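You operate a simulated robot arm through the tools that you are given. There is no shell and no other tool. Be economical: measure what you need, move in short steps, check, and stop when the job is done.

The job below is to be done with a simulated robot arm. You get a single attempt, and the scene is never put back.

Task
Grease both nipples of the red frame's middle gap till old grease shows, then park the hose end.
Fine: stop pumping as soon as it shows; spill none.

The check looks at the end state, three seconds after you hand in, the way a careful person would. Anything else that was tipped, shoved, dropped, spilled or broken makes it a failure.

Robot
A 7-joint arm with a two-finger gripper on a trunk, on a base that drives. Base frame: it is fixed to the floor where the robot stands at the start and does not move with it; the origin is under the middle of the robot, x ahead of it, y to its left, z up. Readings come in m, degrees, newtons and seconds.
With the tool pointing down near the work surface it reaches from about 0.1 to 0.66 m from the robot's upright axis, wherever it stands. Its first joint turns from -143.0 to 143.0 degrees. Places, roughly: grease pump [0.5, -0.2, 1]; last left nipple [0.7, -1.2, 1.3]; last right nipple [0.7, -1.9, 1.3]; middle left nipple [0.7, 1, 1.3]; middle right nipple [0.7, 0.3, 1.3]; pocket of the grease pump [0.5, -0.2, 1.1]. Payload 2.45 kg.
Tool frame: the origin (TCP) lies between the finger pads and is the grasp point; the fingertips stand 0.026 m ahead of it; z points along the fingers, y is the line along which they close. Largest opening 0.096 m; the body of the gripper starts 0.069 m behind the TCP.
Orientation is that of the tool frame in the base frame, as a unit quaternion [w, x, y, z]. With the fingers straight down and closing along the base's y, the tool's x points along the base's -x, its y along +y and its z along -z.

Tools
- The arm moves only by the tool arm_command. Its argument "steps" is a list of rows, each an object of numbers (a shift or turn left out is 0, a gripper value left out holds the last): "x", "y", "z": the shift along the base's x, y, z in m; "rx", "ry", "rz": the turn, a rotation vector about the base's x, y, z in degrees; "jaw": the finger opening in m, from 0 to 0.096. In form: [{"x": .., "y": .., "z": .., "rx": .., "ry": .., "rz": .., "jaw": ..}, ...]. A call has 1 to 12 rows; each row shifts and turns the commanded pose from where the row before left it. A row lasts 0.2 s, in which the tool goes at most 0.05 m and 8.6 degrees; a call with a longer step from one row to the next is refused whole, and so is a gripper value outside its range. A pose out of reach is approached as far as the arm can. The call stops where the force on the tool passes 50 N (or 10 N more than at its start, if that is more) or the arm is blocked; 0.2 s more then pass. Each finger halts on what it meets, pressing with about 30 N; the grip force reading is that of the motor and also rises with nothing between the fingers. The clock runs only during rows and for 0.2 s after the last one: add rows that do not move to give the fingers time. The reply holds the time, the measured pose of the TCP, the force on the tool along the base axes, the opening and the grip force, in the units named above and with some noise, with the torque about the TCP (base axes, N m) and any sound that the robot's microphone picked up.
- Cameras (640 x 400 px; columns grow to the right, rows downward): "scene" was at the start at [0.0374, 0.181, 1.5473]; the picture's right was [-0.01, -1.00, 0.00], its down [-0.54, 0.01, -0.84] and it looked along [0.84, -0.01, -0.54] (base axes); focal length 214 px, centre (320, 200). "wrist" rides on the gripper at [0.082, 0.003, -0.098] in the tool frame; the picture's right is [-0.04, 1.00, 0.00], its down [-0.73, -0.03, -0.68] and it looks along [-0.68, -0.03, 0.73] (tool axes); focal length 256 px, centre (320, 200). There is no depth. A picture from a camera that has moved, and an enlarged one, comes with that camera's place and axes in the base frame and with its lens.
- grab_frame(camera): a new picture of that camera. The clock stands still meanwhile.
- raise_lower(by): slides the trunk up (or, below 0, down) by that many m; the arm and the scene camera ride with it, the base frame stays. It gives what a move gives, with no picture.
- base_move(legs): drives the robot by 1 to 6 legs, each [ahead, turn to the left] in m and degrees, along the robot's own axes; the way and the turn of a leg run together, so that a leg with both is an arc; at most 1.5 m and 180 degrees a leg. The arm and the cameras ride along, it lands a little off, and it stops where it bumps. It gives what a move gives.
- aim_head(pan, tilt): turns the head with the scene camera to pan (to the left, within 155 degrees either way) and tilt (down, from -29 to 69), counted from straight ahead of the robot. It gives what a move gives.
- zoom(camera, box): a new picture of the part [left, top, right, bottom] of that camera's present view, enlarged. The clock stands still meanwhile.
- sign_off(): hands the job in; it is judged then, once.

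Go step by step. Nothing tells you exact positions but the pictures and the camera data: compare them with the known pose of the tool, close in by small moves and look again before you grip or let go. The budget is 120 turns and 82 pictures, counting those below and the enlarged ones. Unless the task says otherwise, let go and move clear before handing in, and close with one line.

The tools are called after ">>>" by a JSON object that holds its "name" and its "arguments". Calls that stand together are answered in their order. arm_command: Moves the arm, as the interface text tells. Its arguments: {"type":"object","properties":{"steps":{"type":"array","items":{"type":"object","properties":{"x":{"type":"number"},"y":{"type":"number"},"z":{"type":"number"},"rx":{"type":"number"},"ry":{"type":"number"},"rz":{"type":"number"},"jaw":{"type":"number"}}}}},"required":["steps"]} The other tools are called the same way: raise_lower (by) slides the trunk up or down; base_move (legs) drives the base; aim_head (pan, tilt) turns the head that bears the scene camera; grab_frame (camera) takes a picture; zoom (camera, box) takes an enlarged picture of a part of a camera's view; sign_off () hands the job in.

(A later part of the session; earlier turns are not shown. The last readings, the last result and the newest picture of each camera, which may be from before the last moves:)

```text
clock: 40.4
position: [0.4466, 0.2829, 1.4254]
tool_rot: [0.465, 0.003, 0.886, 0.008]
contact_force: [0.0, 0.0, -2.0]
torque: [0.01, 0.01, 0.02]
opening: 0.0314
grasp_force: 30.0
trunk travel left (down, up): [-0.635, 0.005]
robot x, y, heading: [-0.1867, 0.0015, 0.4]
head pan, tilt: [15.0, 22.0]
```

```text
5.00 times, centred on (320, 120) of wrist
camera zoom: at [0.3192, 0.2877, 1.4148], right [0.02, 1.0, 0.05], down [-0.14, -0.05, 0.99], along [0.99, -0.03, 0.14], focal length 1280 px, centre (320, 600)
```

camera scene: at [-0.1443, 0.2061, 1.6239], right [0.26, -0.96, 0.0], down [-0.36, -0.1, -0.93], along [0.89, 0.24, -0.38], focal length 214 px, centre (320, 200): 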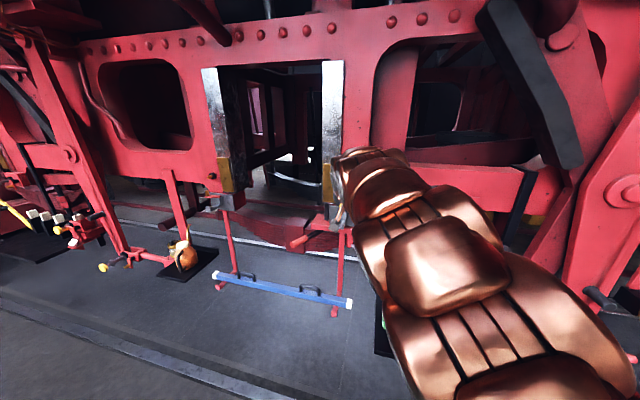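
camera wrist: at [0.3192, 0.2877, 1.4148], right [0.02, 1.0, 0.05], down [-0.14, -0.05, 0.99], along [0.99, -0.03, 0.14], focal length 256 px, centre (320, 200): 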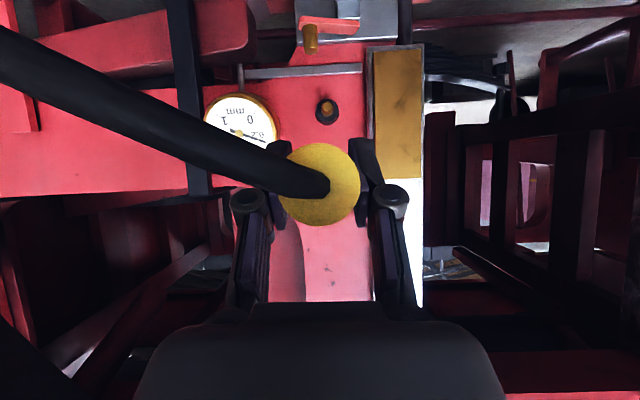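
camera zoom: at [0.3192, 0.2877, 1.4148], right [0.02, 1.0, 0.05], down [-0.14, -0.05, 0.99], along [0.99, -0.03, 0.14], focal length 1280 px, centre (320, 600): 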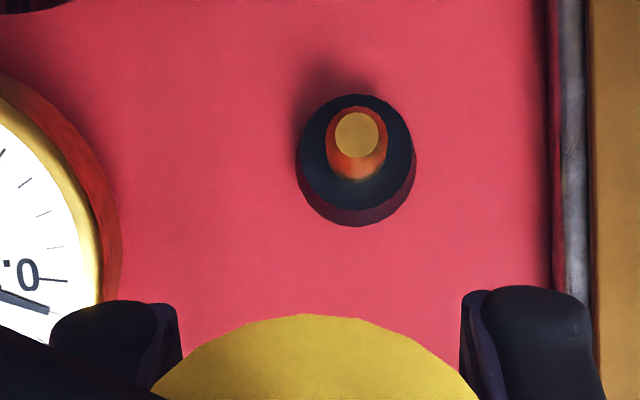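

Nipple centre at y≈0.293, z≈1.344 depending on its x. I raise the hand 0.1 m for a parallax view to fix x.

>>> {"name": "arm_command", "arguments": {"steps": [{"z": 0.04}, {"z": 0.04}, {}]}}

>>> {"name": "zoom", "arguments": {"camera": "wrist", "box": [260, 0, 380, 80]}}

```text
clock: 41.2
position: [0.4466, 0.2853, 1.5059]
tool_rot: [0.463, 0.003, 0.886, 0.009]
contact_force: [-0.9, -0.2, -1.4]
torque: [0.03, 0.02, 0.04]
opening: 0.0316
grasp_force: 30.0
trunk travel left (down, up): [-0.635, 0.005]
robot x, y, heading: [-0.1805, -0.0051, 0.0]
head pan, tilt: [15.0, 22.0]
```

```text
5.00 times, centred on (320, 40) of wrist
camera zoom: at [0.3198, 0.2886, 1.4948], right [0.02, 1.0, 0.05], down [-0.14, -0.05, 0.99], along [0.99, -0.03, 0.14], focal length 1280 px, centre (320, 1000)
```

zoom: 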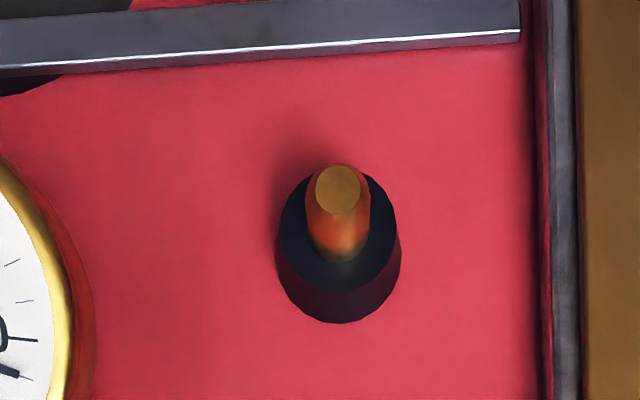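

Nipple tip fixed at (0.652, 0.293, 1.3465); the grip axis sits 3 mm below the TCP. I lower onto the axis and advance to leave the coupler about 25 mm short.

>>> {"name": "arm_command", "arguments": {"steps": [{"z": -0.04, "y": 0.0077}, {"z": -0.04}, {"z": -0.04}, {"z": -0.0375}, {"x": 0.04}, {"x": 0.04}, {"x": 0.03}, {}]}}

>>> {"name": "grab_frame", "arguments": {"camera": "wrist"}}

>>> {"name": "grab_frame", "arguments": {"camera": "scene"}}

```text
clock: 43.0
position: [0.5571, 0.2909, 1.3483]
tool_rot: [0.464, 0.004, 0.886, 0.009]
contact_force: [-0.1, 0.5, -1.7]
torque: [0.03, 0.04, 0.02]
opening: 0.0316
grasp_force: 29.9
trunk travel left (down, up): [-0.635, 0.005]
robot x, y, heading: [-0.1813, -0.0016, 0.2]
head pan, tilt: [15.0, 22.0]
```

```text
42 pictures are left
camera wrist: at [0.4292, 0.2943, 1.3373], right [0.02, 1.0, 0.05], down [-0.14, -0.05, 0.99], along [0.99, -0.03, 0.14], focal length 256 px, centre (320, 200)
```

wrist: 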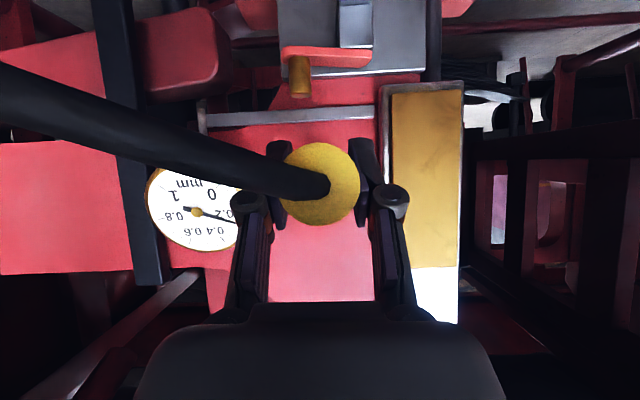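

```text
41 pictures are left
camera scene: at [-0.1443, 0.2061, 1.6239], right [0.26, -0.96, 0.0], down [-0.36, -0.1, -0.93], along [0.89, 0.24, -0.37], focal length 214 px, centre (320, 200)
```

scene: 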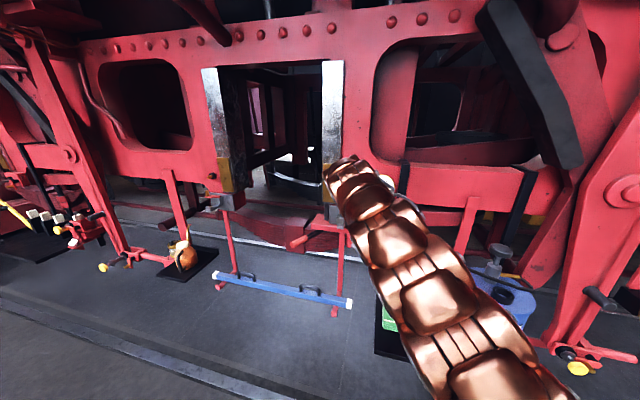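

Aligned to within 2 mm. I advance in small steps watching the force for the coupler engaging.

>>> {"name": "arm_command", "arguments": {"steps": [{"x": 0.01, "y": 0.0015}, {"x": 0.01}, {"x": 0.005}, {}]}}

>>> {"name": "arm_command", "arguments": {"steps": [{"x": 0.004}, {"x": 0.004}, {"x": 0.004}, {}]}}

```text
clock: 44.0
position: [0.583, 0.2924, 1.349]
tool_rot: [0.464, 0.002, 0.886, 0.01]
contact_force: [0.2, -0.3, -2.5]
torque: [-0.02, 0.05, -0.02]
opening: 0.0314
grasp_force: 29.9
trunk travel left (down, up): [-0.635, 0.005]
robot x, y, heading: [-0.1842, 0.0005, 0.3]
head pan, tilt: [15.0, 22.0]
```

```text
clock: 45.0
position: [0.5928, 0.293, 1.349]
tool_rot: [0.464, 0.003, 0.886, 0.01]
contact_force: [-0.3, -0.4, -1.8]
torque: [0.04, 0.05, -0.01]
opening: 0.0312
grasp_force: 29.5
trunk travel left (down, up): [-0.635, 0.005]
robot x, y, heading: [-0.1777, -0.0007, 0.0]
head pan, tilt: [15.0, 22.0]
```

No contact yet; continue.

>>> {"name": "arm_command", "arguments": {"steps": [{"x": 0.004}, {"x": 0.004}, {}]}}

>>> {"name": "arm_command", "arguments": {"steps": [{"x": 0.004}, {"x": 0.004}, {}]}}

```text
clock: 45.8
position: [0.601, 0.2914, 1.3486]
tool_rot: [0.464, 0.002, 0.886, 0.01]
contact_force: [-6.5, -3.2, -4.7]
torque: [-0.01, 0.31, -0.17]
opening: 0.0316
grasp_force: 30.3
trunk travel left (down, up): [-0.635, 0.005]
robot x, y, heading: [-0.1799, -0.0006, 0.2]
head pan, tilt: [15.0, 22.0]
```

```text
clock: 46.6
position: [0.6099, 0.2916, 1.3498]
tool_rot: [0.464, 0.003, 0.886, 0.009]
contact_force: [-13.0, -0.9, -8.7]
torque: [-0.04, 0.37, -0.11]
opening: 0.0317
grasp_force: 30.0
trunk travel left (down, up): [-0.635, 0.005]
robot x, y, heading: [-0.1814, -0.0031, 0.6]
head pan, tilt: [15.0, 22.0]
```

The coupler is touching and the nipple pushes it slightly downwards and right; I ease off 1.5 mm down and press on a little.

>>> {"name": "arm_command", "arguments": {"steps": [{"z": -0.0015, "y": -0.0005}, {}]}}

>>> {"name": "arm_command", "arguments": {"steps": [{"x": 0.003}, {"x": 0.003}, {}]}}

>>> {"name": "grab_frame", "arguments": {"camera": "wrist"}}

```text
clock: 47.2
position: [0.6078, 0.2921, 1.3482]
tool_rot: [0.466, 0.002, 0.885, 0.009]
contact_force: [-7.3, 3.5, 2.7]
torque: [0.06, -0.13, 0.14]
opening: 0.0314
grasp_force: 29.9
trunk travel left (down, up): [-0.635, 0.005]
robot x, y, heading: [-0.1799, 0.0003, 0.6]
head pan, tilt: [15.0, 22.0]
```

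```text
clock: 48.0
position: [0.6143, 0.2923, 1.347]
tool_rot: [0.464, 0.002, 0.886, 0.009]
contact_force: [-18.2, 0.2, -4.7]
torque: [-0.03, 0.08, 0.21]
opening: 0.0311
grasp_force: 29.7
trunk travel left (down, up): [-0.635, 0.005]
robot x, y, heading: [-0.1822, 0.0004, 0.2]
head pan, tilt: [15.0, 22.0]
```

```text
40 pictures are left
camera wrist: at [0.4877, 0.2968, 1.3368], right [0.02, 1.0, 0.05], down [-0.14, -0.05, 0.99], along [0.99, -0.03, 0.14], focal length 256 px, centre (320, 200)
```

wrist: 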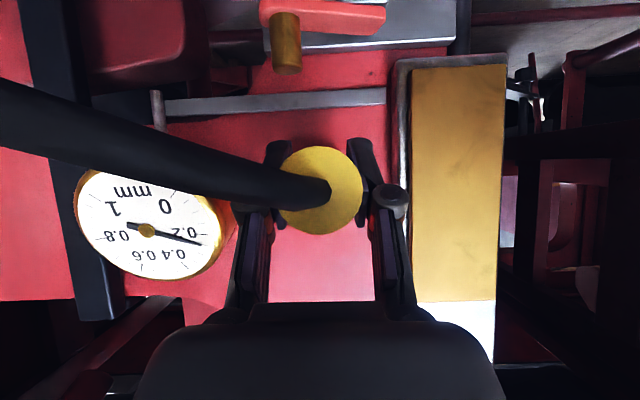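

The coupler seems to be riding on; the force is 18 N axial and nearly centred. I press on in small steps.

>>> {"name": "arm_command", "arguments": {"steps": [{"x": 0.003}, {"x": 0.003}, {}, {}]}}

>>> {"name": "arm_command", "arguments": {"steps": [{"x": 0.003}, {"x": 0.002}, {}, {}]}}

```text
clock: 49.0
position: [0.6206, 0.2929, 1.3483]
tool_rot: [0.465, 0.002, 0.885, 0.009]
contact_force: [-17.5, -1.1, -10.2]
torque: [-0.09, 0.1, 0.01]
opening: 0.0308
grasp_force: 29.9
trunk travel left (down, up): [-0.635, 0.005]
robot x, y, heading: [-0.1804, -0.0017, 0.1]
head pan, tilt: [15.0, 22.0]
```

```text
clock: 49.5
position: [0.6208, 0.2926, 1.348]
tool_rot: [0.462, 0.003, 0.887, 0.009]
contact_force: [-26.4, -7.2, -2.9]
torque: [0.03, -0.34, -0.24]
opening: 0.0308
grasp_force: 29.7
trunk travel left (down, up): [-0.635, 0.005]
robot x, y, heading: [-0.1804, -0.0007, 0.2]
head pan, tilt: [15.0, 22.0]
stopped in row 2: the force on the tool passed its limit at 54 N (the readings are from after the stop); the commanded pose is now the measured one
```

A firm stop at 54 N suggests the coupler has bottomed. I test by a slight pull back, and look.

>>> {"name": "arm_command", "arguments": {"steps": [{"x": -0.003}, {"x": -0.003}, {}]}}

>>> {"name": "grab_frame", "arguments": {"camera": "wrist"}}

```text
clock: 50.3
position: [0.6183, 0.2924, 1.3466]
tool_rot: [0.462, 0.003, 0.887, 0.009]
contact_force: [4.0, 0.3, 1.4]
torque: [0.0, -0.15, -0.02]
opening: 0.0306
grasp_force: 30.3
trunk travel left (down, up): [-0.635, 0.005]
robot x, y, heading: [-0.1823, 0.002, 0.4]
head pan, tilt: [15.0, 22.0]
```

```text
39 pictures are left
camera wrist: at [0.4921, 0.2969, 1.3354], right [0.02, 1.0, 0.05], down [-0.14, -0.05, 0.99], along [0.99, -0.03, 0.13], focal length 256 px, centre (320, 200)
```

wrist: 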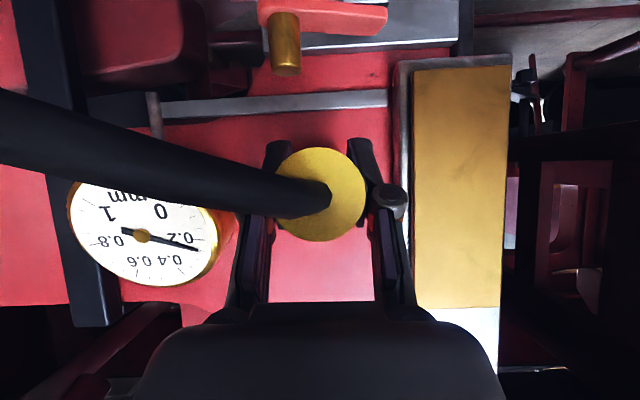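

The pull shows a holding force of 4 N; the grip slid about 1 cm in the fingers. I pull a little more to be sure it holds.

>>> {"name": "arm_command", "arguments": {"steps": [{"x": -0.003}, {"x": -0.002}, {}]}}

>>> {"name": "arm_command", "arguments": {"steps": [{"x": -0.002}, {}]}}

>>> {"name": "zoom", "arguments": {"camera": "wrist", "box": [260, 130, 380, 210]}}

```text
clock: 51.1
position: [0.6138, 0.2935, 1.3471]
tool_rot: [0.462, 0.002, 0.887, 0.009]
contact_force: [5.0, -1.1, 0.0]
torque: [-0.01, -0.08, -0.11]
opening: 0.0305
grasp_force: 30.3
trunk travel left (down, up): [-0.635, 0.005]
robot x, y, heading: [-0.1809, -0.0011, 0.4]
head pan, tilt: [15.0, 22.0]
```

```text
clock: 51.7
position: [0.6121, 0.2926, 1.3456]
tool_rot: [0.461, 0.003, 0.887, 0.008]
contact_force: [3.7, -2.6, -0.1]
torque: [0.01, -0.05, -0.09]
opening: 0.0306
grasp_force: 29.7
trunk travel left (down, up): [-0.635, 0.005]
robot x, y, heading: [-0.1797, 0.0017, 0.3]
head pan, tilt: [15.0, 22.0]
```

```text
5.00 times, centred on (320, 170) of wrist
camera zoom: at [0.4849, 0.2971, 1.3353], right [0.02, 1.0, 0.05], down [-0.13, -0.05, 0.99], along [0.99, -0.03, 0.13], focal length 1280 px, centre (320, 350)
```

zoom: 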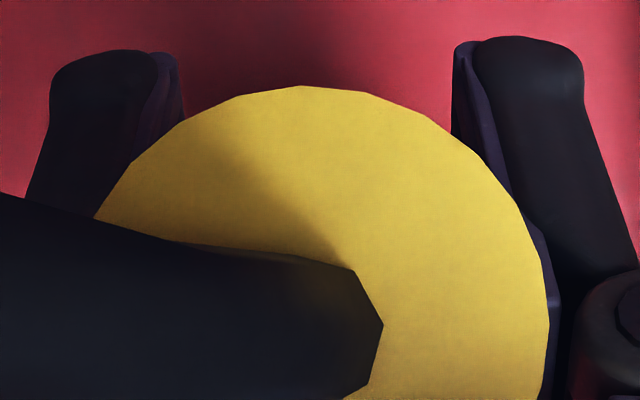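

The disc's size has not changed, so the coupler came back with the hand: not latched yet. I push it home again, straight, to the firm stop.

>>> {"name": "arm_command", "arguments": {"steps": [{"x": 0.003, "z": 0.0015}, {"x": 0.003}, {"x": 0.003}, {}]}}

>>> {"name": "arm_command", "arguments": {"steps": [{"x": 0.002}, {"x": 0.002}, {"x": 0.002}, {"x": 0.002}, {}]}}

>>> {"name": "zoom", "arguments": {"camera": "wrist", "box": [230, 120, 410, 240]}}

```text
clock: 52.7
position: [0.6196, 0.2927, 1.3474]
tool_rot: [0.461, 0.002, 0.887, 0.009]
contact_force: [-7.6, -2.2, -8.1]
torque: [-0.04, 0.29, -0.09]
opening: 0.0303
grasp_force: 29.8
trunk travel left (down, up): [-0.635, 0.005]
robot x, y, heading: [-0.1806, -0.0041, 0.3]
head pan, tilt: [15.0, 22.0]
```

```text
clock: 53.5
position: [0.6223, 0.2928, 1.3469]
tool_rot: [0.459, 0.003, 0.888, 0.009]
contact_force: [-26.4, -9.8, -2.9]
torque: [0.06, -0.35, -0.32]
opening: 0.0305
grasp_force: 29.5
trunk travel left (down, up): [-0.635, 0.005]
robot x, y, heading: [-0.1797, -0.0022, 0.5]
head pan, tilt: [15.0, 22.0]
stopped in row 3: the force on the tool passed its limit at 54 N (the readings are from after the stop); the commanded pose is now the measured one
```

```text
3.33 times, centred on (320, 180) of wrist
camera zoom: at [0.4945, 0.2974, 1.3375], right [0.02, 1.0, 0.05], down [-0.13, -0.05, 0.99], along [0.99, -0.03, 0.13], focal length 853 px, centre (320, 267)
```

zoom: 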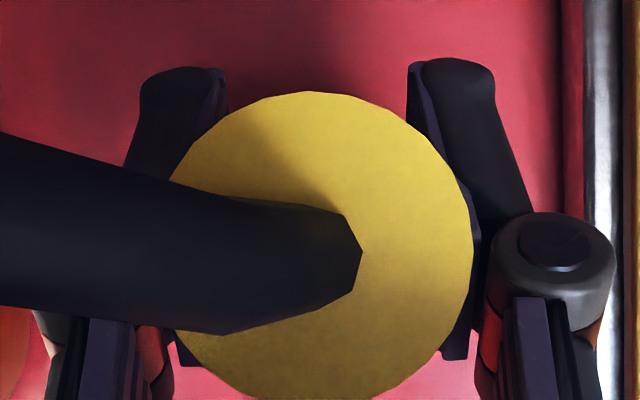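

It is at the firm stop again with the nipple well inside the coupler. I open the fingers just a little, still caging it, to see whether it holds.

>>> {"name": "arm_command", "arguments": {"steps": [{"jaw": 0.037}, {}, {}]}}

>>> {"name": "zoom", "arguments": {"camera": "wrist", "box": [230, 120, 410, 240]}}

```text
clock: 54.3
position: [0.6253, 0.2941, 1.3458]
tool_rot: [0.46, 0.003, 0.888, 0.009]
contact_force: [-1.3, -0.5, -0.1]
torque: [-0.01, -0.03, -0.02]
opening: 0.0372
grasp_force: 0.1
trunk travel left (down, up): [-0.635, 0.005]
robot x, y, heading: [-0.18, -0.0011, 0.2]
head pan, tilt: [15.0, 22.0]
```

```text
3.33 times, centred on (320, 180) of wrist
camera zoom: at [0.4974, 0.2982, 1.3358], right [0.02, 1.0, 0.05], down [-0.13, -0.05, 0.99], along [0.99, -0.03, 0.13], focal length 853 px, centre (320, 267)
```

zoom: 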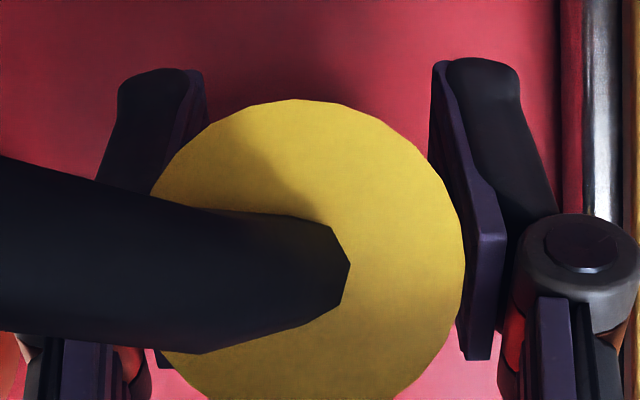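

The hose end stays put on the nipple by itself. I open a little more and withdraw the hand along its own finger line.

>>> {"name": "arm_command", "arguments": {"steps": [{"jaw": 0.05}, {}, {"x": -0.016, "z": 0.0115}, {"x": -0.025, "z": 0.0172}, {"x": -0.033, "z": 0.023}, {"x": -0.033, "z": 0.023}, {"x": -0.033, "z": 0.023}, {}]}}

>>> {"name": "grab_frame", "arguments": {"camera": "wrist"}}

```text
clock: 56.1
position: [0.4825, 0.2961, 1.4429]
tool_rot: [0.459, 0.003, 0.888, 0.008]
contact_force: [0.2, 0.1, 0.0]
torque: [0.02, -0.02, -0.03]
opening: 0.0502
grasp_force: 0.1
trunk travel left (down, up): [-0.635, 0.005]
robot x, y, heading: [-0.1818, -0.0004, 0.3]
head pan, tilt: [15.0, 22.0]
```

```text
35 pictures are left
camera wrist: at [0.3553, 0.2995, 1.4321], right [0.02, 1.0, 0.05], down [-0.13, -0.05, 0.99], along [0.99, -0.03, 0.13], focal length 256 px, centre (320, 200)
```

wrist: 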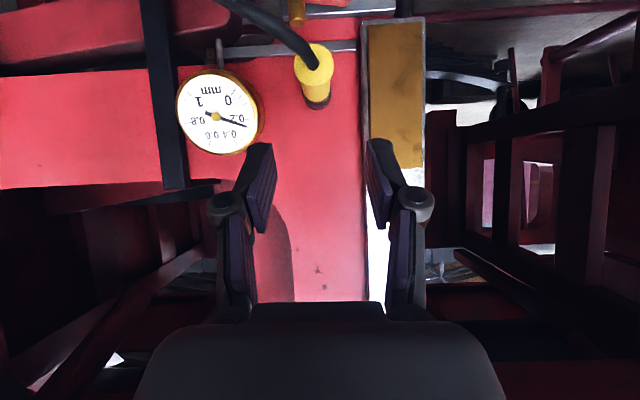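

The coupler sits squarely on the right nipple. Now I retract, point the hand down again and head for the plunger.

>>> {"name": "arm_command", "arguments": {"steps": [{"x": -0.04, "z": 0.02}, {"x": -0.04, "y": -0.02, "ry": 8}, {"x": -0.04, "y": -0.02, "ry": 8}, {"x": -0.04, "y": -0.02, "ry": 8}, {"y": -0.04, "ry": 8}, {"y": -0.04, "ry": 8}, {"y": -0.04, "ry": 8}, {"y": -0.04, "ry": 7}, {"y": -0.04, "jaw": 0.0}, {"y": -0.04}, {"y": -0.04}, {}]}}

>>> {"name": "aim_head", "arguments": {"pan": -5, "tilt": 25}}

>>> {"name": "grab_frame", "arguments": {"camera": "scene"}}

```text
clock: 58.7
position: [0.312, -0.0359, 1.3337]
tool_rot: [-0.003, 0.007, 1.0, 0.007]
contact_force: [0.5, 0.0, -0.8]
torque: [0.03, 0.0, 0.0]
opening: 0.0001
grasp_force: 28.3
out of reach, approached as far as the arm can: row 5, 6, 7, 8, 11
trunk travel left (down, up): [-0.635, 0.005]
robot x, y, heading: [-0.1807, -0.0013, 0.4]
head pan, tilt: [15.0, 22.0]
```

```text
clock: 59.5
position: [0.3127, -0.035, 1.3341]
tool_rot: [-0.003, 0.006, 1.0, 0.007]
contact_force: [-1.0, 0.0, 0.5]
torque: [-0.01, 0.03, -0.02]
opening: 0.0
grasp_force: 28.6
trunk travel left (down, up): [-0.635, 0.005]
robot x, y, heading: [-0.1828, -0.0007, 0.1]
head pan, tilt: [-5.0, 25.0]
```

```text
34 pictures are left
camera scene: at [-0.1432, 0.1738, 1.6191], right [-0.08, -1.0, 0.0], down [-0.42, 0.03, -0.91], along [0.9, -0.07, -0.42], focal length 214 px, centre (320, 200)
```

scene: 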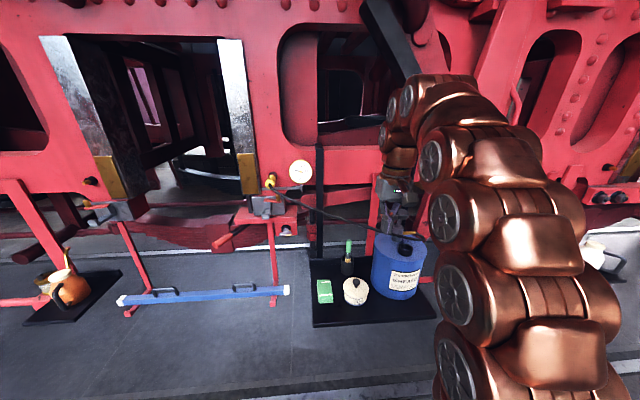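

The hose runs free from the nipple to the pump. I draw the hand in a bit, drive forward, and come over the knob from the robot's side.

>>> {"name": "arm_command", "arguments": {"steps": [{"x": -0.04}, {"x": -0.04, "y": -0.03}, {"y": -0.04}, {"y": -0.04}, {"y": -0.045}, {}]}}

>>> {"name": "base_move", "arguments": {"legs": [[0.17, 0]]}}

>>> {"name": "grab_frame", "arguments": {"camera": "wrist"}}

>>> {"name": "grab_frame", "arguments": {"camera": "scene"}}

```text
clock: 60.9
position: [0.2325, -0.1861, 1.3363]
tool_rot: [-0.003, 0.007, 1.0, 0.007]
contact_force: [-0.6, 0.2, -0.1]
torque: [0.05, -0.01, 0.04]
opening: 0.0
grasp_force: 28.3
trunk travel left (down, up): [-0.635, 0.005]
robot x, y, heading: [-0.1832, -0.0015, 0.3]
head pan, tilt: [-5.0, 25.0]
```

```text
clock: 62.4
position: [0.4079, -0.1833, 1.3373]
tool_rot: [-0.003, 0.005, 1.0, 0.007]
contact_force: [-0.2, -0.7, 0.0]
torque: [0.0, -0.02, 0.0]
opening: 0.0
grasp_force: 28.8
trunk travel left (down, up): [-0.635, 0.005]
robot x, y, heading: [-0.0093, 0.0008, 0.3]
head pan, tilt: [-5.0, 25.0]
```

```text
33 pictures are left
camera wrist: at [0.3271, -0.1797, 1.4358], right [0.05, 1.0, 0.01], down [0.74, -0.05, 0.68], along [0.67, -0.02, -0.74], focal length 256 px, centre (320, 200)
```

wrist: 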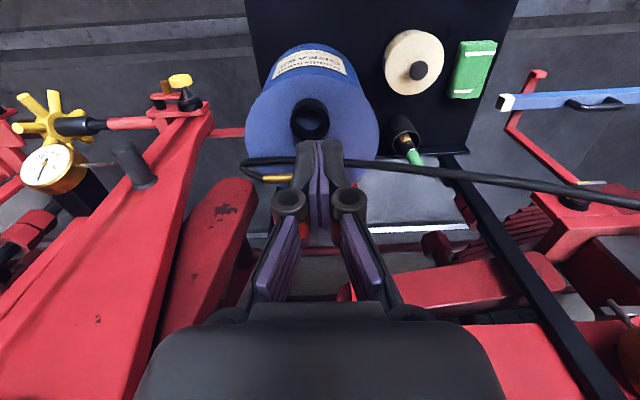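

```text
32 pictures are left
camera scene: at [0.03, 0.1749, 1.6191], right [-0.08, -1.0, 0.0], down [-0.42, 0.03, -0.91], along [0.9, -0.07, -0.42], focal length 214 px, centre (320, 200)
```

scene: 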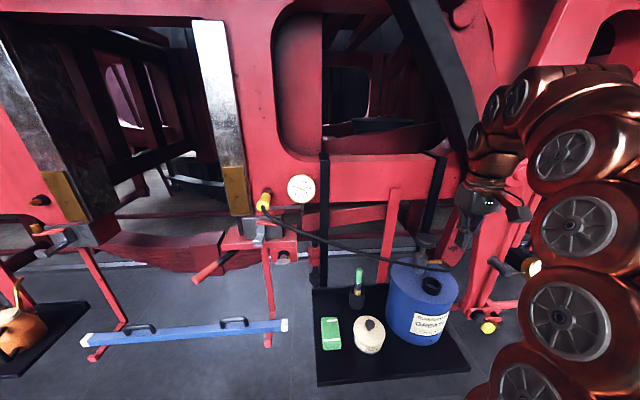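

Both the nipple and the pump are in view. I zoom to check the knob and move the closed fingers over it.

>>> {"name": "arm_command", "arguments": {"steps": [{"x": 0.045, "y": -0.005}, {"x": 0.045}, {"x": 0.02}, {}]}}

>>> {"name": "zoom", "arguments": {"camera": "scene", "box": [370, 180, 520, 280]}}

>>> {"name": "grab_frame", "arguments": {"camera": "wrist"}}

```text
clock: 63.4
position: [0.4946, -0.1918, 1.3075]
tool_rot: [-0.003, 0.005, 1.0, 0.007]
contact_force: [-0.1, -0.5, -0.4]
torque: [0.04, 0.03, 0.03]
opening: 0.0001
grasp_force: 28.7
out of reach, approached as far as the arm can: row 1, 2
trunk travel left (down, up): [-0.635, 0.005]
robot x, y, heading: [-0.009, -0.0013, 0.4]
head pan, tilt: [-5.0, 25.0]
```

```text
4.00 times, centred on (445, 230) of scene
camera zoom: at [0.0306, 0.1747, 1.6191], right [-0.08, -1.0, 0.0], down [-0.42, 0.03, -0.91], along [0.9, -0.07, -0.42], focal length 858 px, centre (-180, 80)
```

zoom: 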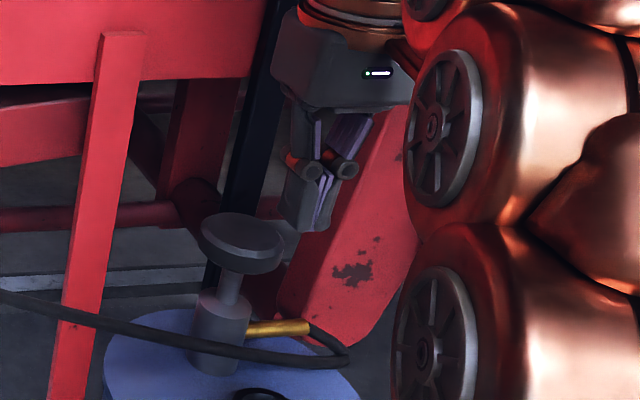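

```text
30 pictures are left
camera wrist: at [0.4137, -0.188, 1.4062], right [0.05, 1.0, 0.01], down [0.74, -0.05, 0.67], along [0.67, -0.02, -0.74], focal length 256 px, centre (320, 200)
```

wrist: 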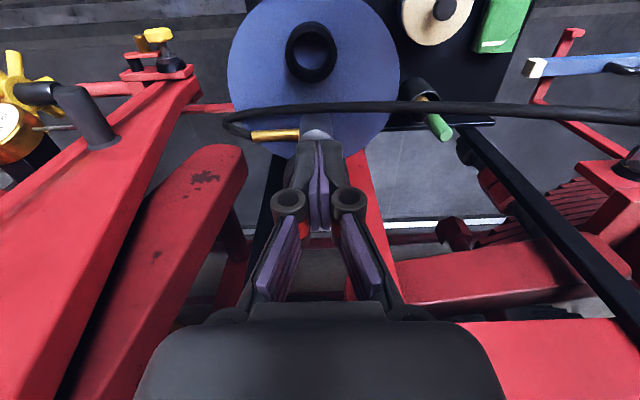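

Knob top is at about (0.555, -0.195, 1.23), radius 3 cm. I bring the fingertips over it and look again.

>>> {"name": "arm_command", "arguments": {"steps": [{"x": 0.03, "y": -0.003}, {"x": 0.028}, {}]}}

>>> {"name": "zoom", "arguments": {"camera": "scene", "box": [370, 180, 520, 280]}}

```text
clock: 64.2
position: [0.5286, -0.1893, 1.2823]
tool_rot: [-0.002, 0.005, 1.0, 0.007]
contact_force: [-0.1, -0.4, 0.5]
torque: [-0.04, 0.03, -0.02]
opening: 0.0
grasp_force: 28.9
out of reach, approached as far as the arm can: row 1, 2
trunk travel left (down, up): [-0.635, 0.005]
robot x, y, heading: [-0.0083, 0.0019, 0.6]
head pan, tilt: [-5.0, 25.0]
```

```text
4.00 times, centred on (445, 230) of scene
camera zoom: at [0.0312, 0.1748, 1.6191], right [-0.08, -1.0, 0.0], down [-0.42, 0.03, -0.91], along [0.9, -0.07, -0.42], focal length 858 px, centre (-180, 80)
```

zoom: 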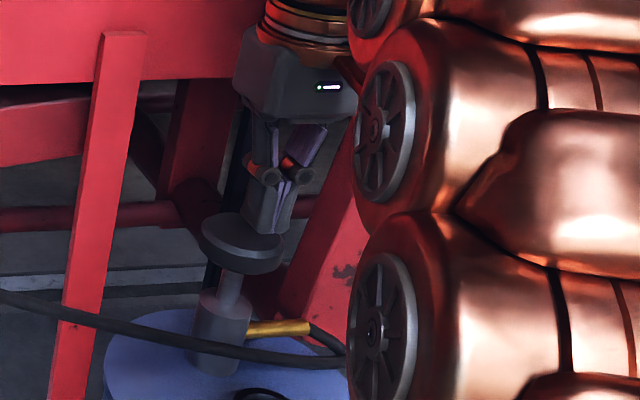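

The reach is at its limit at this height, so I nudge the base 3 cm forward to centre the fingers over the knob.

>>> {"name": "base_move", "arguments": {"legs": [[0.028, 0]]}}

>>> {"name": "zoom", "arguments": {"camera": "scene", "box": [370, 180, 520, 280]}}

>>> {"name": "zoom", "arguments": {"camera": "scene", "box": [200, 120, 350, 220]}}

```text
clock: 65.0
position: [0.5558, -0.1896, 1.2826]
tool_rot: [-0.003, 0.004, 1.0, 0.006]
contact_force: [-0.4, -0.7, -0.6]
torque: [0.04, -0.03, 0.01]
opening: 0.0002
grasp_force: 28.4
trunk travel left (down, up): [-0.635, 0.005]
robot x, y, heading: [0.0247, 0.0017, 0.5]
head pan, tilt: [-5.0, 25.0]
```

```text
4.00 times, centred on (445, 230) of scene
camera zoom: at [0.0583, 0.1752, 1.6191], right [-0.08, -1.0, 0.0], down [-0.42, 0.03, -0.91], along [0.9, -0.07, -0.42], focal length 858 px, centre (-180, 80)
```

zoom: 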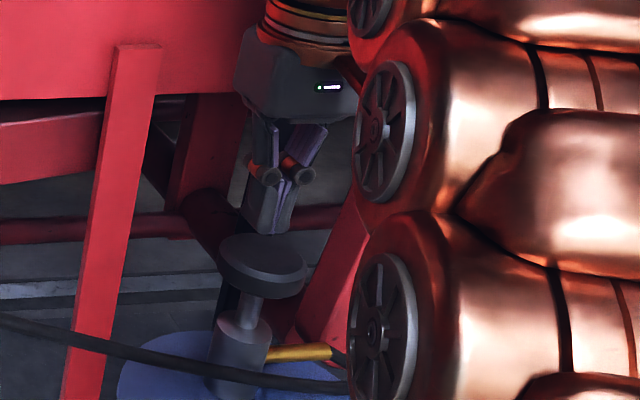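

```text
4.00 times, centred on (275, 170) of scene
camera zoom: at [0.0583, 0.1752, 1.6191], right [-0.08, -1.0, 0.0], down [-0.42, 0.03, -0.91], along [0.9, -0.07, -0.42], focal length 858 px, centre (500, 320)
```

zoom: 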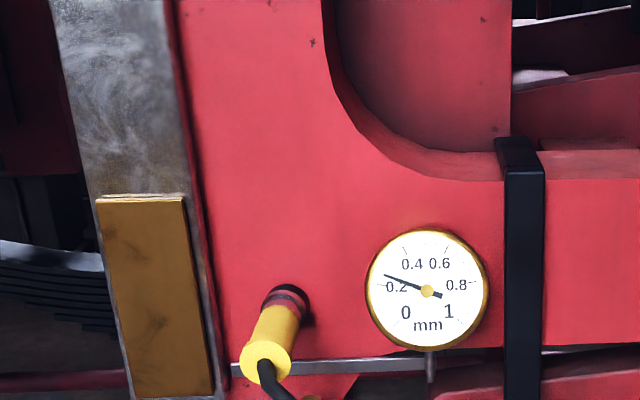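

The fingers are centred over the knob; the shoe and nipple show no grease yet. I press one stroke and come back up, watching the force.

>>> {"name": "arm_command", "arguments": {"steps": [{"y": -0.006, "z": -0.01}, {"z": -0.012}, {"z": -0.012}, {"z": -0.012}, {"z": -0.01}, {}]}}

>>> {"name": "zoom", "arguments": {"camera": "scene", "box": [200, 120, 350, 220]}}

```text
clock: 66.4
position: [0.5571, -0.1943, 1.2274]
tool_rot: [-0.003, 0.004, 1.0, 0.006]
contact_force: [0.8, 3.6, 7.9]
torque: [0.01, -0.06, 0.02]
opening: 0.0064
grasp_force: 28.8
trunk travel left (down, up): [-0.635, 0.005]
robot x, y, heading: [0.0183, 0.004, 0.2]
head pan, tilt: [-5.0, 25.0]
```

```text
4.00 times, centred on (275, 170) of scene
camera zoom: at [0.0583, 0.1756, 1.6191], right [-0.08, -1.0, 0.0], down [-0.42, 0.03, -0.91], along [0.9, -0.07, -0.42], focal length 858 px, centre (500, 320)
```

zoom: 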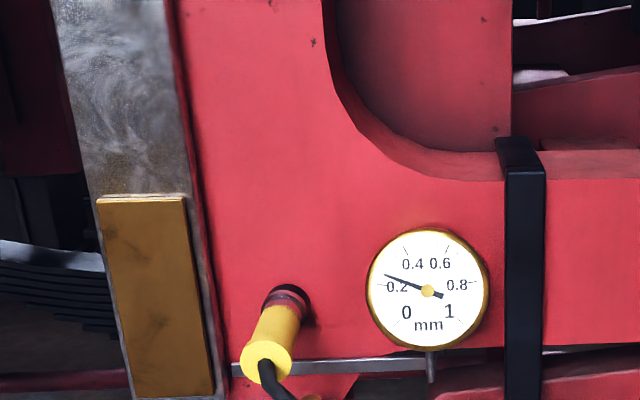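

Opening reads 6 mm, which is odd: I look at the fingers on the knob.

>>> {"name": "zoom", "arguments": {"camera": "scene", "box": [385, 200, 475, 260]}}

```text
6.67 times, centred on (430, 230) of scene
camera zoom: at [0.0583, 0.1756, 1.6191], right [-0.08, -1.0, 0.0], down [-0.42, 0.03, -0.91], along [0.9, -0.07, -0.42], focal length 1430 px, centre (-413, 0)
```

zoom: 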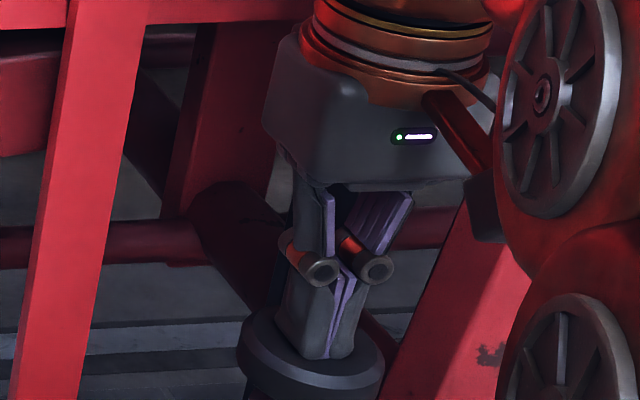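

The fingers rest on the knob and it has gone down about 3 cm against only 8 N. I press on to the bottom of the stroke.

>>> {"name": "arm_command", "arguments": {"steps": [{"z": -0.006}, {"z": -0.006}, {"z": -0.006}, {}]}}

>>> {"name": "zoom", "arguments": {"camera": "scene", "box": [200, 120, 350, 220]}}

```text
clock: 67.4
position: [0.5562, -0.1947, 1.215]
tool_rot: [0.004, 0.004, 1.0, 0.003]
contact_force: [-9.0, 3.2, 28.3]
torque: [0.05, 0.46, -0.05]
opening: 0.0061
grasp_force: 28.4
trunk travel left (down, up): [-0.635, 0.005]
robot x, y, heading: [0.0214, 0.0004, 0.6]
head pan, tilt: [-5.0, 25.0]
heard: click
stopped in row 4: the force on the tool passed its limit at 53 N (the readings are from after the stop); the commanded pose is now the measured one
```

```text
4.00 times, centred on (275, 170) of scene
camera zoom: at [0.0565, 0.1761, 1.619], right [-0.08, -1.0, 0.0], down [-0.42, 0.03, -0.91], along [0.9, -0.07, -0.42], focal length 858 px, centre (500, 320)
```

zoom: 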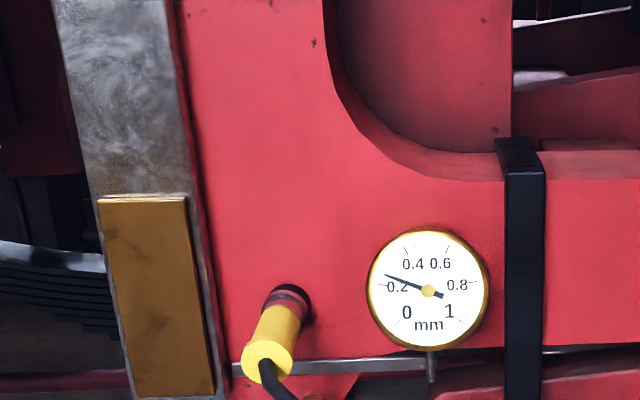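

A click at the bottom (TCP z 1.215) marks one stroke; no grease yet. I raise so the knob springs back and check it returns.

>>> {"name": "arm_command", "arguments": {"steps": [{"z": 0.025}, {"z": 0.03}, {}, {}]}}

>>> {"name": "zoom", "arguments": {"camera": "scene", "box": [210, 110, 480, 290]}}

```text
clock: 68.4
position: [0.5578, -0.1946, 1.2677]
tool_rot: [0.002, 0.004, 1.0, 0.004]
contact_force: [0.0, -0.5, -0.3]
torque: [0.01, 0.02, -0.01]
opening: 0.0001
grasp_force: 28.6
trunk travel left (down, up): [-0.635, 0.005]
robot x, y, heading: [0.0189, -0.0007, 0.4]
head pan, tilt: [-5.0, 25.0]
```

```text
2.22 times, centred on (345, 200) of scene
camera zoom: at [0.0587, 0.1752, 1.6191], right [-0.08, -1.0, 0.0], down [-0.42, 0.03, -0.91], along [0.9, -0.07, -0.42], focal length 477 px, centre (264, 200)
```

zoom: 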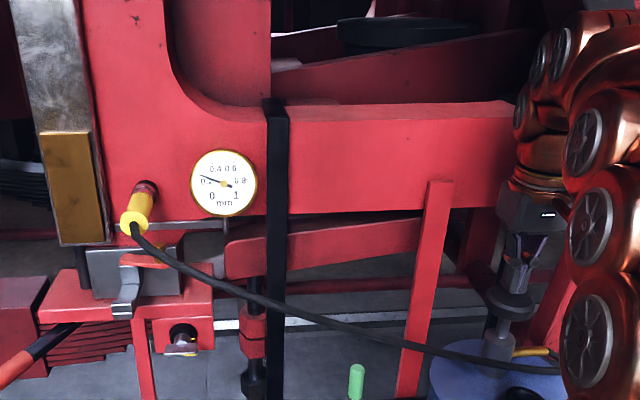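

The knob springs back up. Stroke two.

>>> {"name": "arm_command", "arguments": {"steps": [{"z": -0.015}, {"z": -0.012}, {"z": -0.012}, {"z": -0.009}, {"z": -0.003}, {}]}}

>>> {"name": "zoom", "arguments": {"camera": "scene", "box": [200, 120, 350, 220]}}

```text
clock: 69.8
position: [0.5563, -0.1949, 1.2151]
tool_rot: [0.003, 0.004, 1.0, 0.005]
contact_force: [-0.3, -1.1, 8.2]
torque: [-0.09, 0.07, 0.0]
opening: 0.0061
grasp_force: 28.7
trunk travel left (down, up): [-0.635, 0.005]
robot x, y, heading: [0.0175, 0.0035, 0.9]
head pan, tilt: [-5.0, 25.0]
heard: click
```

```text
4.00 times, centred on (275, 170) of scene
camera zoom: at [0.0581, 0.1753, 1.6191], right [-0.08, -1.0, 0.0], down [-0.42, 0.03, -0.91], along [0.9, -0.07, -0.42], focal length 858 px, centre (500, 320)
```

zoom: 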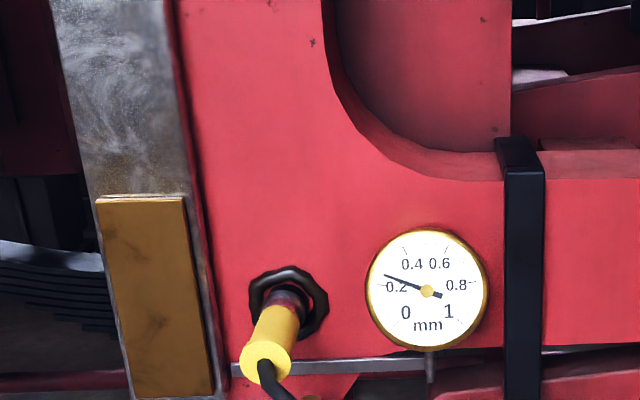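

A dark ring of old grease has come out around the right nipple, so the right side is done. I lift off the knob, retract and back up to fetch the hose end.

>>> {"name": "arm_command", "arguments": {"steps": [{"z": 0.03}, {"z": 0.04}, {"x": -0.04, "z": 0.01}, {"x": -0.045, "z": 0.015}, {"x": -0.045, "z": 0.015}, {"x": -0.045}, {"x": -0.045}, {}]}}

>>> {"name": "base_move", "arguments": {"legs": [[-0.2, 0]]}}

>>> {"name": "arm_command", "arguments": {"steps": [{"y": 0.04, "ry": -8, "jaw": 0.05}, {"y": 0.04, "ry": -8}, {"y": 0.04, "ry": -8}, {"y": 0.04, "ry": -8}, {"y": 0.045, "ry": -8}, {"y": 0.045, "ry": -8, "z": 0.01}, {"y": 0.045, "z": 0.01, "ry": -7}, {"y": 0.045, "x": 0.03}, {"y": 0.045, "x": 0.03}, {"y": 0.045, "x": 0.03}, {}]}}

>>> {"name": "grab_frame", "arguments": {"camera": "wrist"}}

```text
clock: 71.6
position: [0.3372, -0.1941, 1.3258]
tool_rot: [0.002, 0.004, 1.0, 0.005]
contact_force: [-0.2, -0.3, 0.6]
torque: [0.0, -0.01, 0.01]
opening: 0.0
grasp_force: 28.9
trunk travel left (down, up): [-0.635, 0.005]
robot x, y, heading: [0.0233, 0.0031, 0.7]
head pan, tilt: [-5.0, 25.0]
```

```text
clock: 73.2
position: [0.1384, -0.1959, 1.3259]
tool_rot: [0.002, 0.006, 1.0, 0.005]
contact_force: [-0.6, -0.1, -0.6]
torque: [0.01, 0.04, -0.02]
opening: 0.0002
grasp_force: 28.4
trunk travel left (down, up): [-0.635, 0.005]
robot x, y, heading: [-0.1776, -0.0024, 0.3]
head pan, tilt: [-5.0, 25.0]
```

```text
refused: row 8 steps farther than a row can; nothing moved
```

```text
21 pictures are left
camera wrist: at [0.0555, -0.1919, 1.4231], right [0.05, 1.0, 0.01], down [0.73, -0.04, 0.68], along [0.68, -0.03, -0.73], focal length 256 px, centre (320, 200)
```

wrist: 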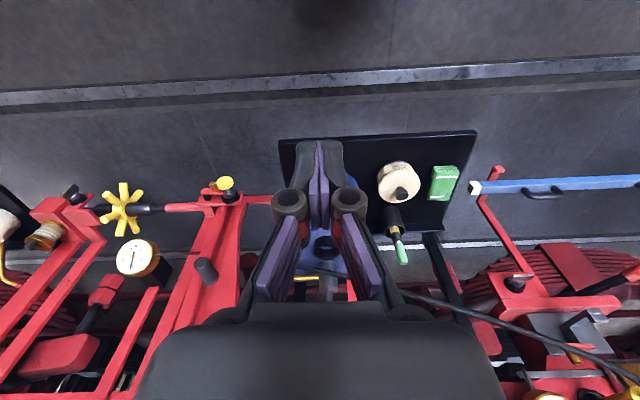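

One row was too long; I resend it with smaller steps, in two calls.

>>> {"name": "arm_command", "arguments": {"steps": [{"y": 0.04, "x": 0.02, "jaw": 0.05}, {"y": 0.04, "x": 0.02}, {"y": 0.04, "x": 0.02}, {"y": 0.04, "x": 0.02, "ry": -8}, {"y": 0.04, "x": 0.02, "ry": -8}, {"y": 0.04, "x": 0.02, "ry": -8}, {"y": 0.04, "x": 0.02, "ry": -8}, {"y": 0.04, "x": 0.02, "ry": -8}, {"y": 0.04, "x": 0.02, "ry": -8}, {"y": 0.04, "ry": -7}, {}]}}

>>> {"name": "arm_command", "arguments": {"steps": [{"y": 0.03, "z": 0.03}, {"y": 0.03, "z": 0.03}, {"y": 0.03, "z": 0.03}, {"x": 0.03, "z": 0.027}, {"x": 0.03}, {}]}}

```text
clock: 75.6
position: [0.3181, 0.2054, 1.3221]
tool_rot: [0.457, 0.006, 0.889, 0.016]
contact_force: [0.0, 0.8, 0.6]
torque: [0.01, 0.02, -0.01]
opening: 0.0499
grasp_force: 0.0
trunk travel left (down, up): [-0.635, 0.005]
robot x, y, heading: [-0.18, -0.0035, 0.5]
head pan, tilt: [-5.0, 25.0]
```

```text
clock: 77.0
position: [0.379, 0.2953, 1.4418]
tool_rot: [0.463, 0.002, 0.886, 0.006]
contact_force: [0.0, -0.6, -0.8]
torque: [-0.01, -0.01, 0.04]
opening: 0.05
grasp_force: 0.1
trunk travel left (down, up): [-0.635, 0.005]
robot x, y, heading: [-0.1813, -0.0037, 0.6]
head pan, tilt: [-5.0, 25.0]
```

I'm back at the pose from which I withdrew. I verify with a picture before reaching in.

>>> {"name": "arm_command", "arguments": {"steps": [{"x": 0.05}, {"x": 0.05}, {}]}}

>>> {"name": "grab_frame", "arguments": {"camera": "wrist"}}

```text
clock: 77.8
position: [0.4769, 0.2975, 1.4389]
tool_rot: [0.463, 0.003, 0.886, 0.006]
contact_force: [0.5, 0.3, -0.4]
torque: [-0.01, 0.02, 0.04]
opening: 0.0502
grasp_force: 0.1
trunk travel left (down, up): [-0.635, 0.005]
robot x, y, heading: [-0.1792, -0.0011, 0.7]
head pan, tilt: [-5.0, 25.0]
```

```text
20 pictures are left
camera wrist: at [0.3504, 0.3012, 1.428], right [0.02, 1.0, 0.05], down [-0.14, -0.04, 0.99], along [0.99, -0.03, 0.14], focal length 256 px, centre (320, 200)
```

wrist: 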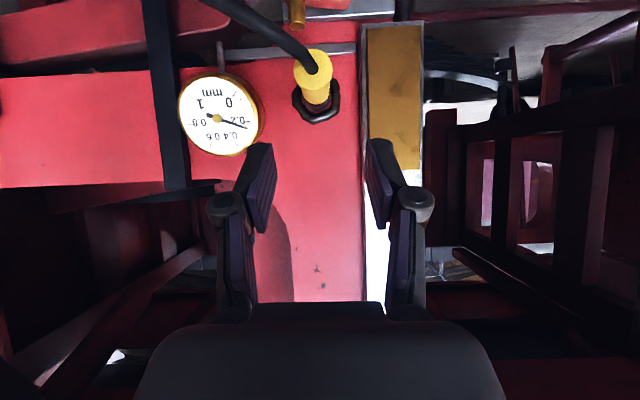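

Grease ring is plain around the nipple, and the hose end is where I left it. I reach in along the finger line and grip.

>>> {"name": "arm_command", "arguments": {"steps": [{"x": 0.034, "z": -0.0225, "y": -0.0043}, {"x": 0.034, "z": -0.0227}, {"x": 0.034, "z": -0.0227}, {"x": 0.032, "z": -0.0226}, {}, {"jaw": 0.0}, {}, {}, {}]}}

>>> {"name": "grab_frame", "arguments": {"camera": "wrist"}}

```text
clock: 79.8
position: [0.612, 0.2919, 1.3522]
tool_rot: [0.464, 0.001, 0.886, 0.007]
contact_force: [-0.9, 4.4, -1.2]
torque: [-0.01, 0.09, 0.25]
opening: 0.0313
grasp_force: 30.2
trunk travel left (down, up): [-0.635, 0.005]
robot x, y, heading: [-0.181, 0.0031, 0.6]
head pan, tilt: [-5.0, 25.0]
```

```text
19 pictures are left
camera wrist: at [0.4835, 0.2956, 1.3413], right [0.02, 1.0, 0.05], down [-0.14, -0.04, 0.99], along [0.99, -0.03, 0.14], focal length 256 px, centre (320, 200)
```

wrist: 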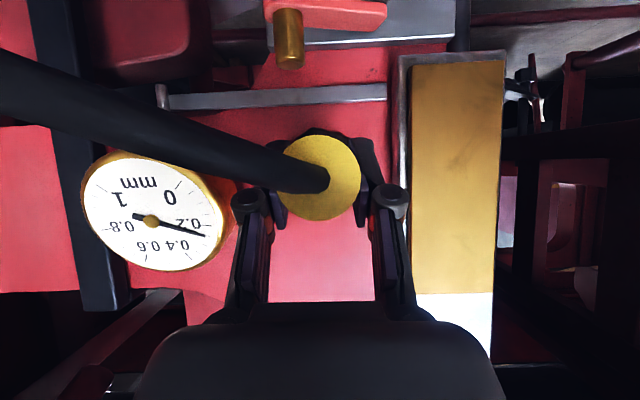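

Gripped. I pull straight back off the nipple.

>>> {"name": "arm_command", "arguments": {"steps": [{"x": -0.006}, {"x": -0.008}, {"x": -0.01}, {"x": -0.015}, {"x": -0.03}, {"x": -0.04}, {"x": -0.04}, {}]}}

>>> {"name": "zoom", "arguments": {"camera": "wrist", "box": [170, 90, 470, 290]}}

```text
clock: 81.6
position: [0.4621, 0.2908, 1.3538]
tool_rot: [0.464, 0.002, 0.886, 0.006]
contact_force: [-0.1, 0.1, -1.3]
torque: [0.04, -0.03, 0.03]
opening: 0.0311
grasp_force: 30.3
trunk travel left (down, up): [-0.635, 0.005]
robot x, y, heading: [-0.1772, -0.003, 0.4]
head pan, tilt: [-5.0, 25.0]
```

```text
2.00 times, centred on (320, 190) of wrist
camera zoom: at [0.3349, 0.2944, 1.3439], right [0.02, 1.0, 0.05], down [-0.14, -0.04, 0.99], along [0.99, -0.03, 0.14], focal length 512 px, centre (320, 220)
```

zoom: 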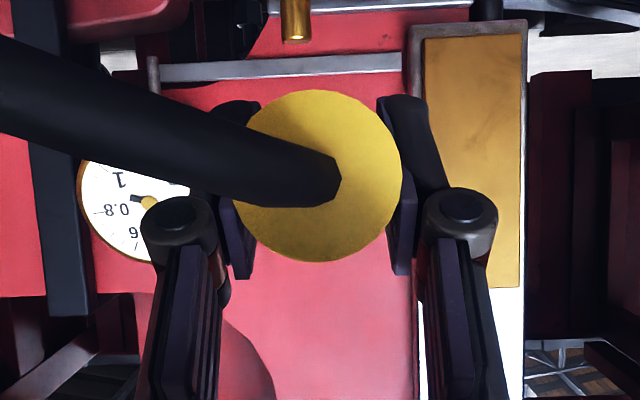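

The hose end is free and firmly held. Left nipple is at about (0.65, 0.95, 1.35); I shift the base 0.66 m left by backing, turning right 45°, reversing and turning back.

>>> {"name": "base_move", "arguments": {"legs": [[-0.2, 0], [0, -45], [-0.93, 0], [0, 45], [0.6, 0]]}}

>>> {"name": "aim_head", "arguments": {"pan": 12, "tilt": 20}}

>>> {"name": "grab_frame", "arguments": {"camera": "scene"}}

```text
clock: 94.9
position: [0.2042, 0.9598, 1.3547]
tool_rot: [0.464, 0.0, 0.886, 0.008]
contact_force: [-0.6, -0.1, -1.6]
torque: [-0.02, 0.03, 0.03]
opening: 0.0316
grasp_force: 30.1
trunk travel left (down, up): [-0.635, 0.005]
robot x, y, heading: [-0.438, 0.6612, 1.1]
head pan, tilt: [-5.0, 25.0]
```

```text
clock: 95.7
position: [0.2043, 0.9586, 1.3557]
tool_rot: [0.464, 0.0, 0.886, 0.007]
contact_force: [0.8, 0.3, -1.9]
torque: [0.0, 0.0, 0.0]
opening: 0.0308
grasp_force: 30.1
trunk travel left (down, up): [-0.635, 0.005]
robot x, y, heading: [-0.435, 0.6652, 1.1]
head pan, tilt: [12.0, 20.0]
```

```text
17 pictures are left
camera scene: at [-0.4, 0.8664, 1.6271], right [0.22, -0.97, 0.0], down [-0.33, -0.08, -0.94], along [0.92, 0.21, -0.34], focal length 214 px, centre (320, 200)
```

scene: 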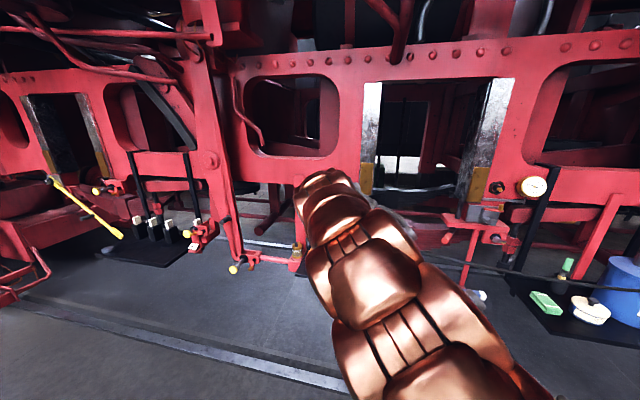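

Well placed. I drive forward 0.25 m, then raise the hand for two parallax views of the left nipple.

>>> {"name": "base_move", "arguments": {"legs": [[0.25, 0]]}}

>>> {"name": "arm_command", "arguments": {"steps": [{"z": 0.04}, {"z": 0.035}, {}]}}

>>> {"name": "grab_frame", "arguments": {"camera": "wrist"}}

```text
clock: 97.5
position: [0.4555, 0.963, 1.3559]
tool_rot: [0.464, -0.002, 0.886, 0.008]
contact_force: [0.6, 0.8, -1.0]
torque: [0.0, 0.03, -0.01]
opening: 0.0309
grasp_force: 30.2
trunk travel left (down, up): [-0.635, 0.005]
robot x, y, heading: [-0.1844, 0.6678, 1.1]
head pan, tilt: [12.0, 20.0]
```

```text
clock: 98.3
position: [0.4547, 0.9635, 1.4307]
tool_rot: [0.464, -0.001, 0.886, 0.008]
contact_force: [0.2, -1.0, -1.8]
torque: [-0.02, 0.05, -0.05]
opening: 0.0309
grasp_force: 30.7
trunk travel left (down, up): [-0.635, 0.005]
robot x, y, heading: [-0.1817, 0.6721, 1.1]
head pan, tilt: [12.0, 20.0]
```

```text
16 pictures are left
camera wrist: at [0.329, 0.9666, 1.4195], right [0.01, 1.0, 0.05], down [-0.14, -0.04, 0.99], along [0.99, -0.02, 0.14], focal length 256 px, centre (320, 200)
```

wrist: 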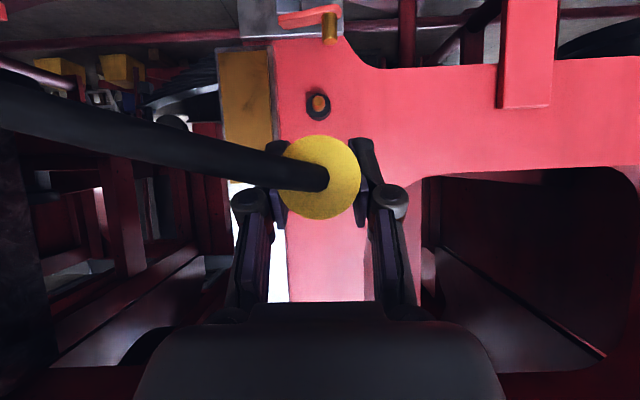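

The left nipple shows just above the grip in the inverted view. I zoom for precision.

>>> {"name": "zoom", "arguments": {"camera": "wrist", "box": [260, 60, 380, 140]}}

>>> {"name": "arm_command", "arguments": {"steps": [{"z": 0.04}, {"z": 0.04}, {}]}}

>>> {"name": "zoom", "arguments": {"camera": "wrist", "box": [260, 0, 380, 80]}}

```text
5.00 times, centred on (320, 100) of wrist
camera zoom: at [0.329, 0.9666, 1.4195], right [0.01, 1.0, 0.05], down [-0.14, -0.04, 0.99], along [0.99, -0.02, 0.14], focal length 1280 px, centre (320, 700)
```

zoom: 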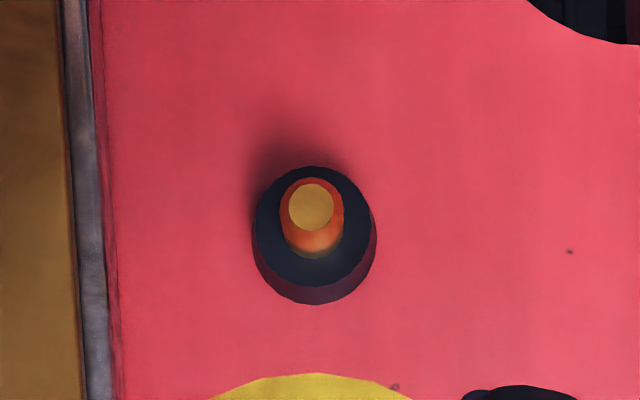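

```text
clock: 99.1
position: [0.4592, 0.9615, 1.5091]
tool_rot: [0.462, -0.001, 0.887, 0.009]
contact_force: [2.0, 0.6, -2.3]
torque: [0.01, 0.04, -0.02]
opening: 0.031
grasp_force: 29.8
trunk travel left (down, up): [-0.635, 0.005]
robot x, y, heading: [-0.183, 0.6684, 0.8]
head pan, tilt: [12.0, 20.0]
```

```text
5.00 times, centred on (320, 40) of wrist
camera zoom: at [0.3311, 0.9659, 1.4983], right [0.01, 1.0, 0.05], down [-0.14, -0.04, 0.99], along [0.99, -0.02, 0.14], focal length 1280 px, centre (320, 1000)
```

zoom: 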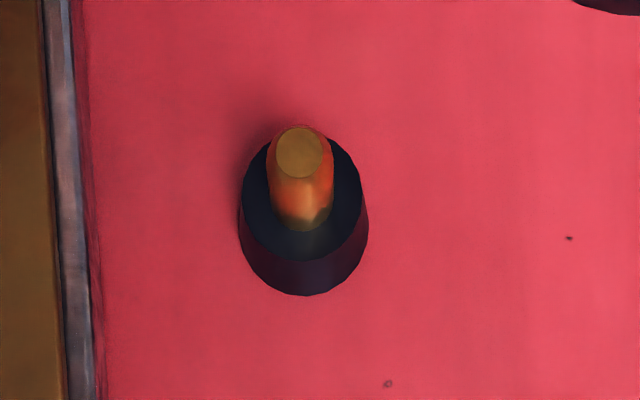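

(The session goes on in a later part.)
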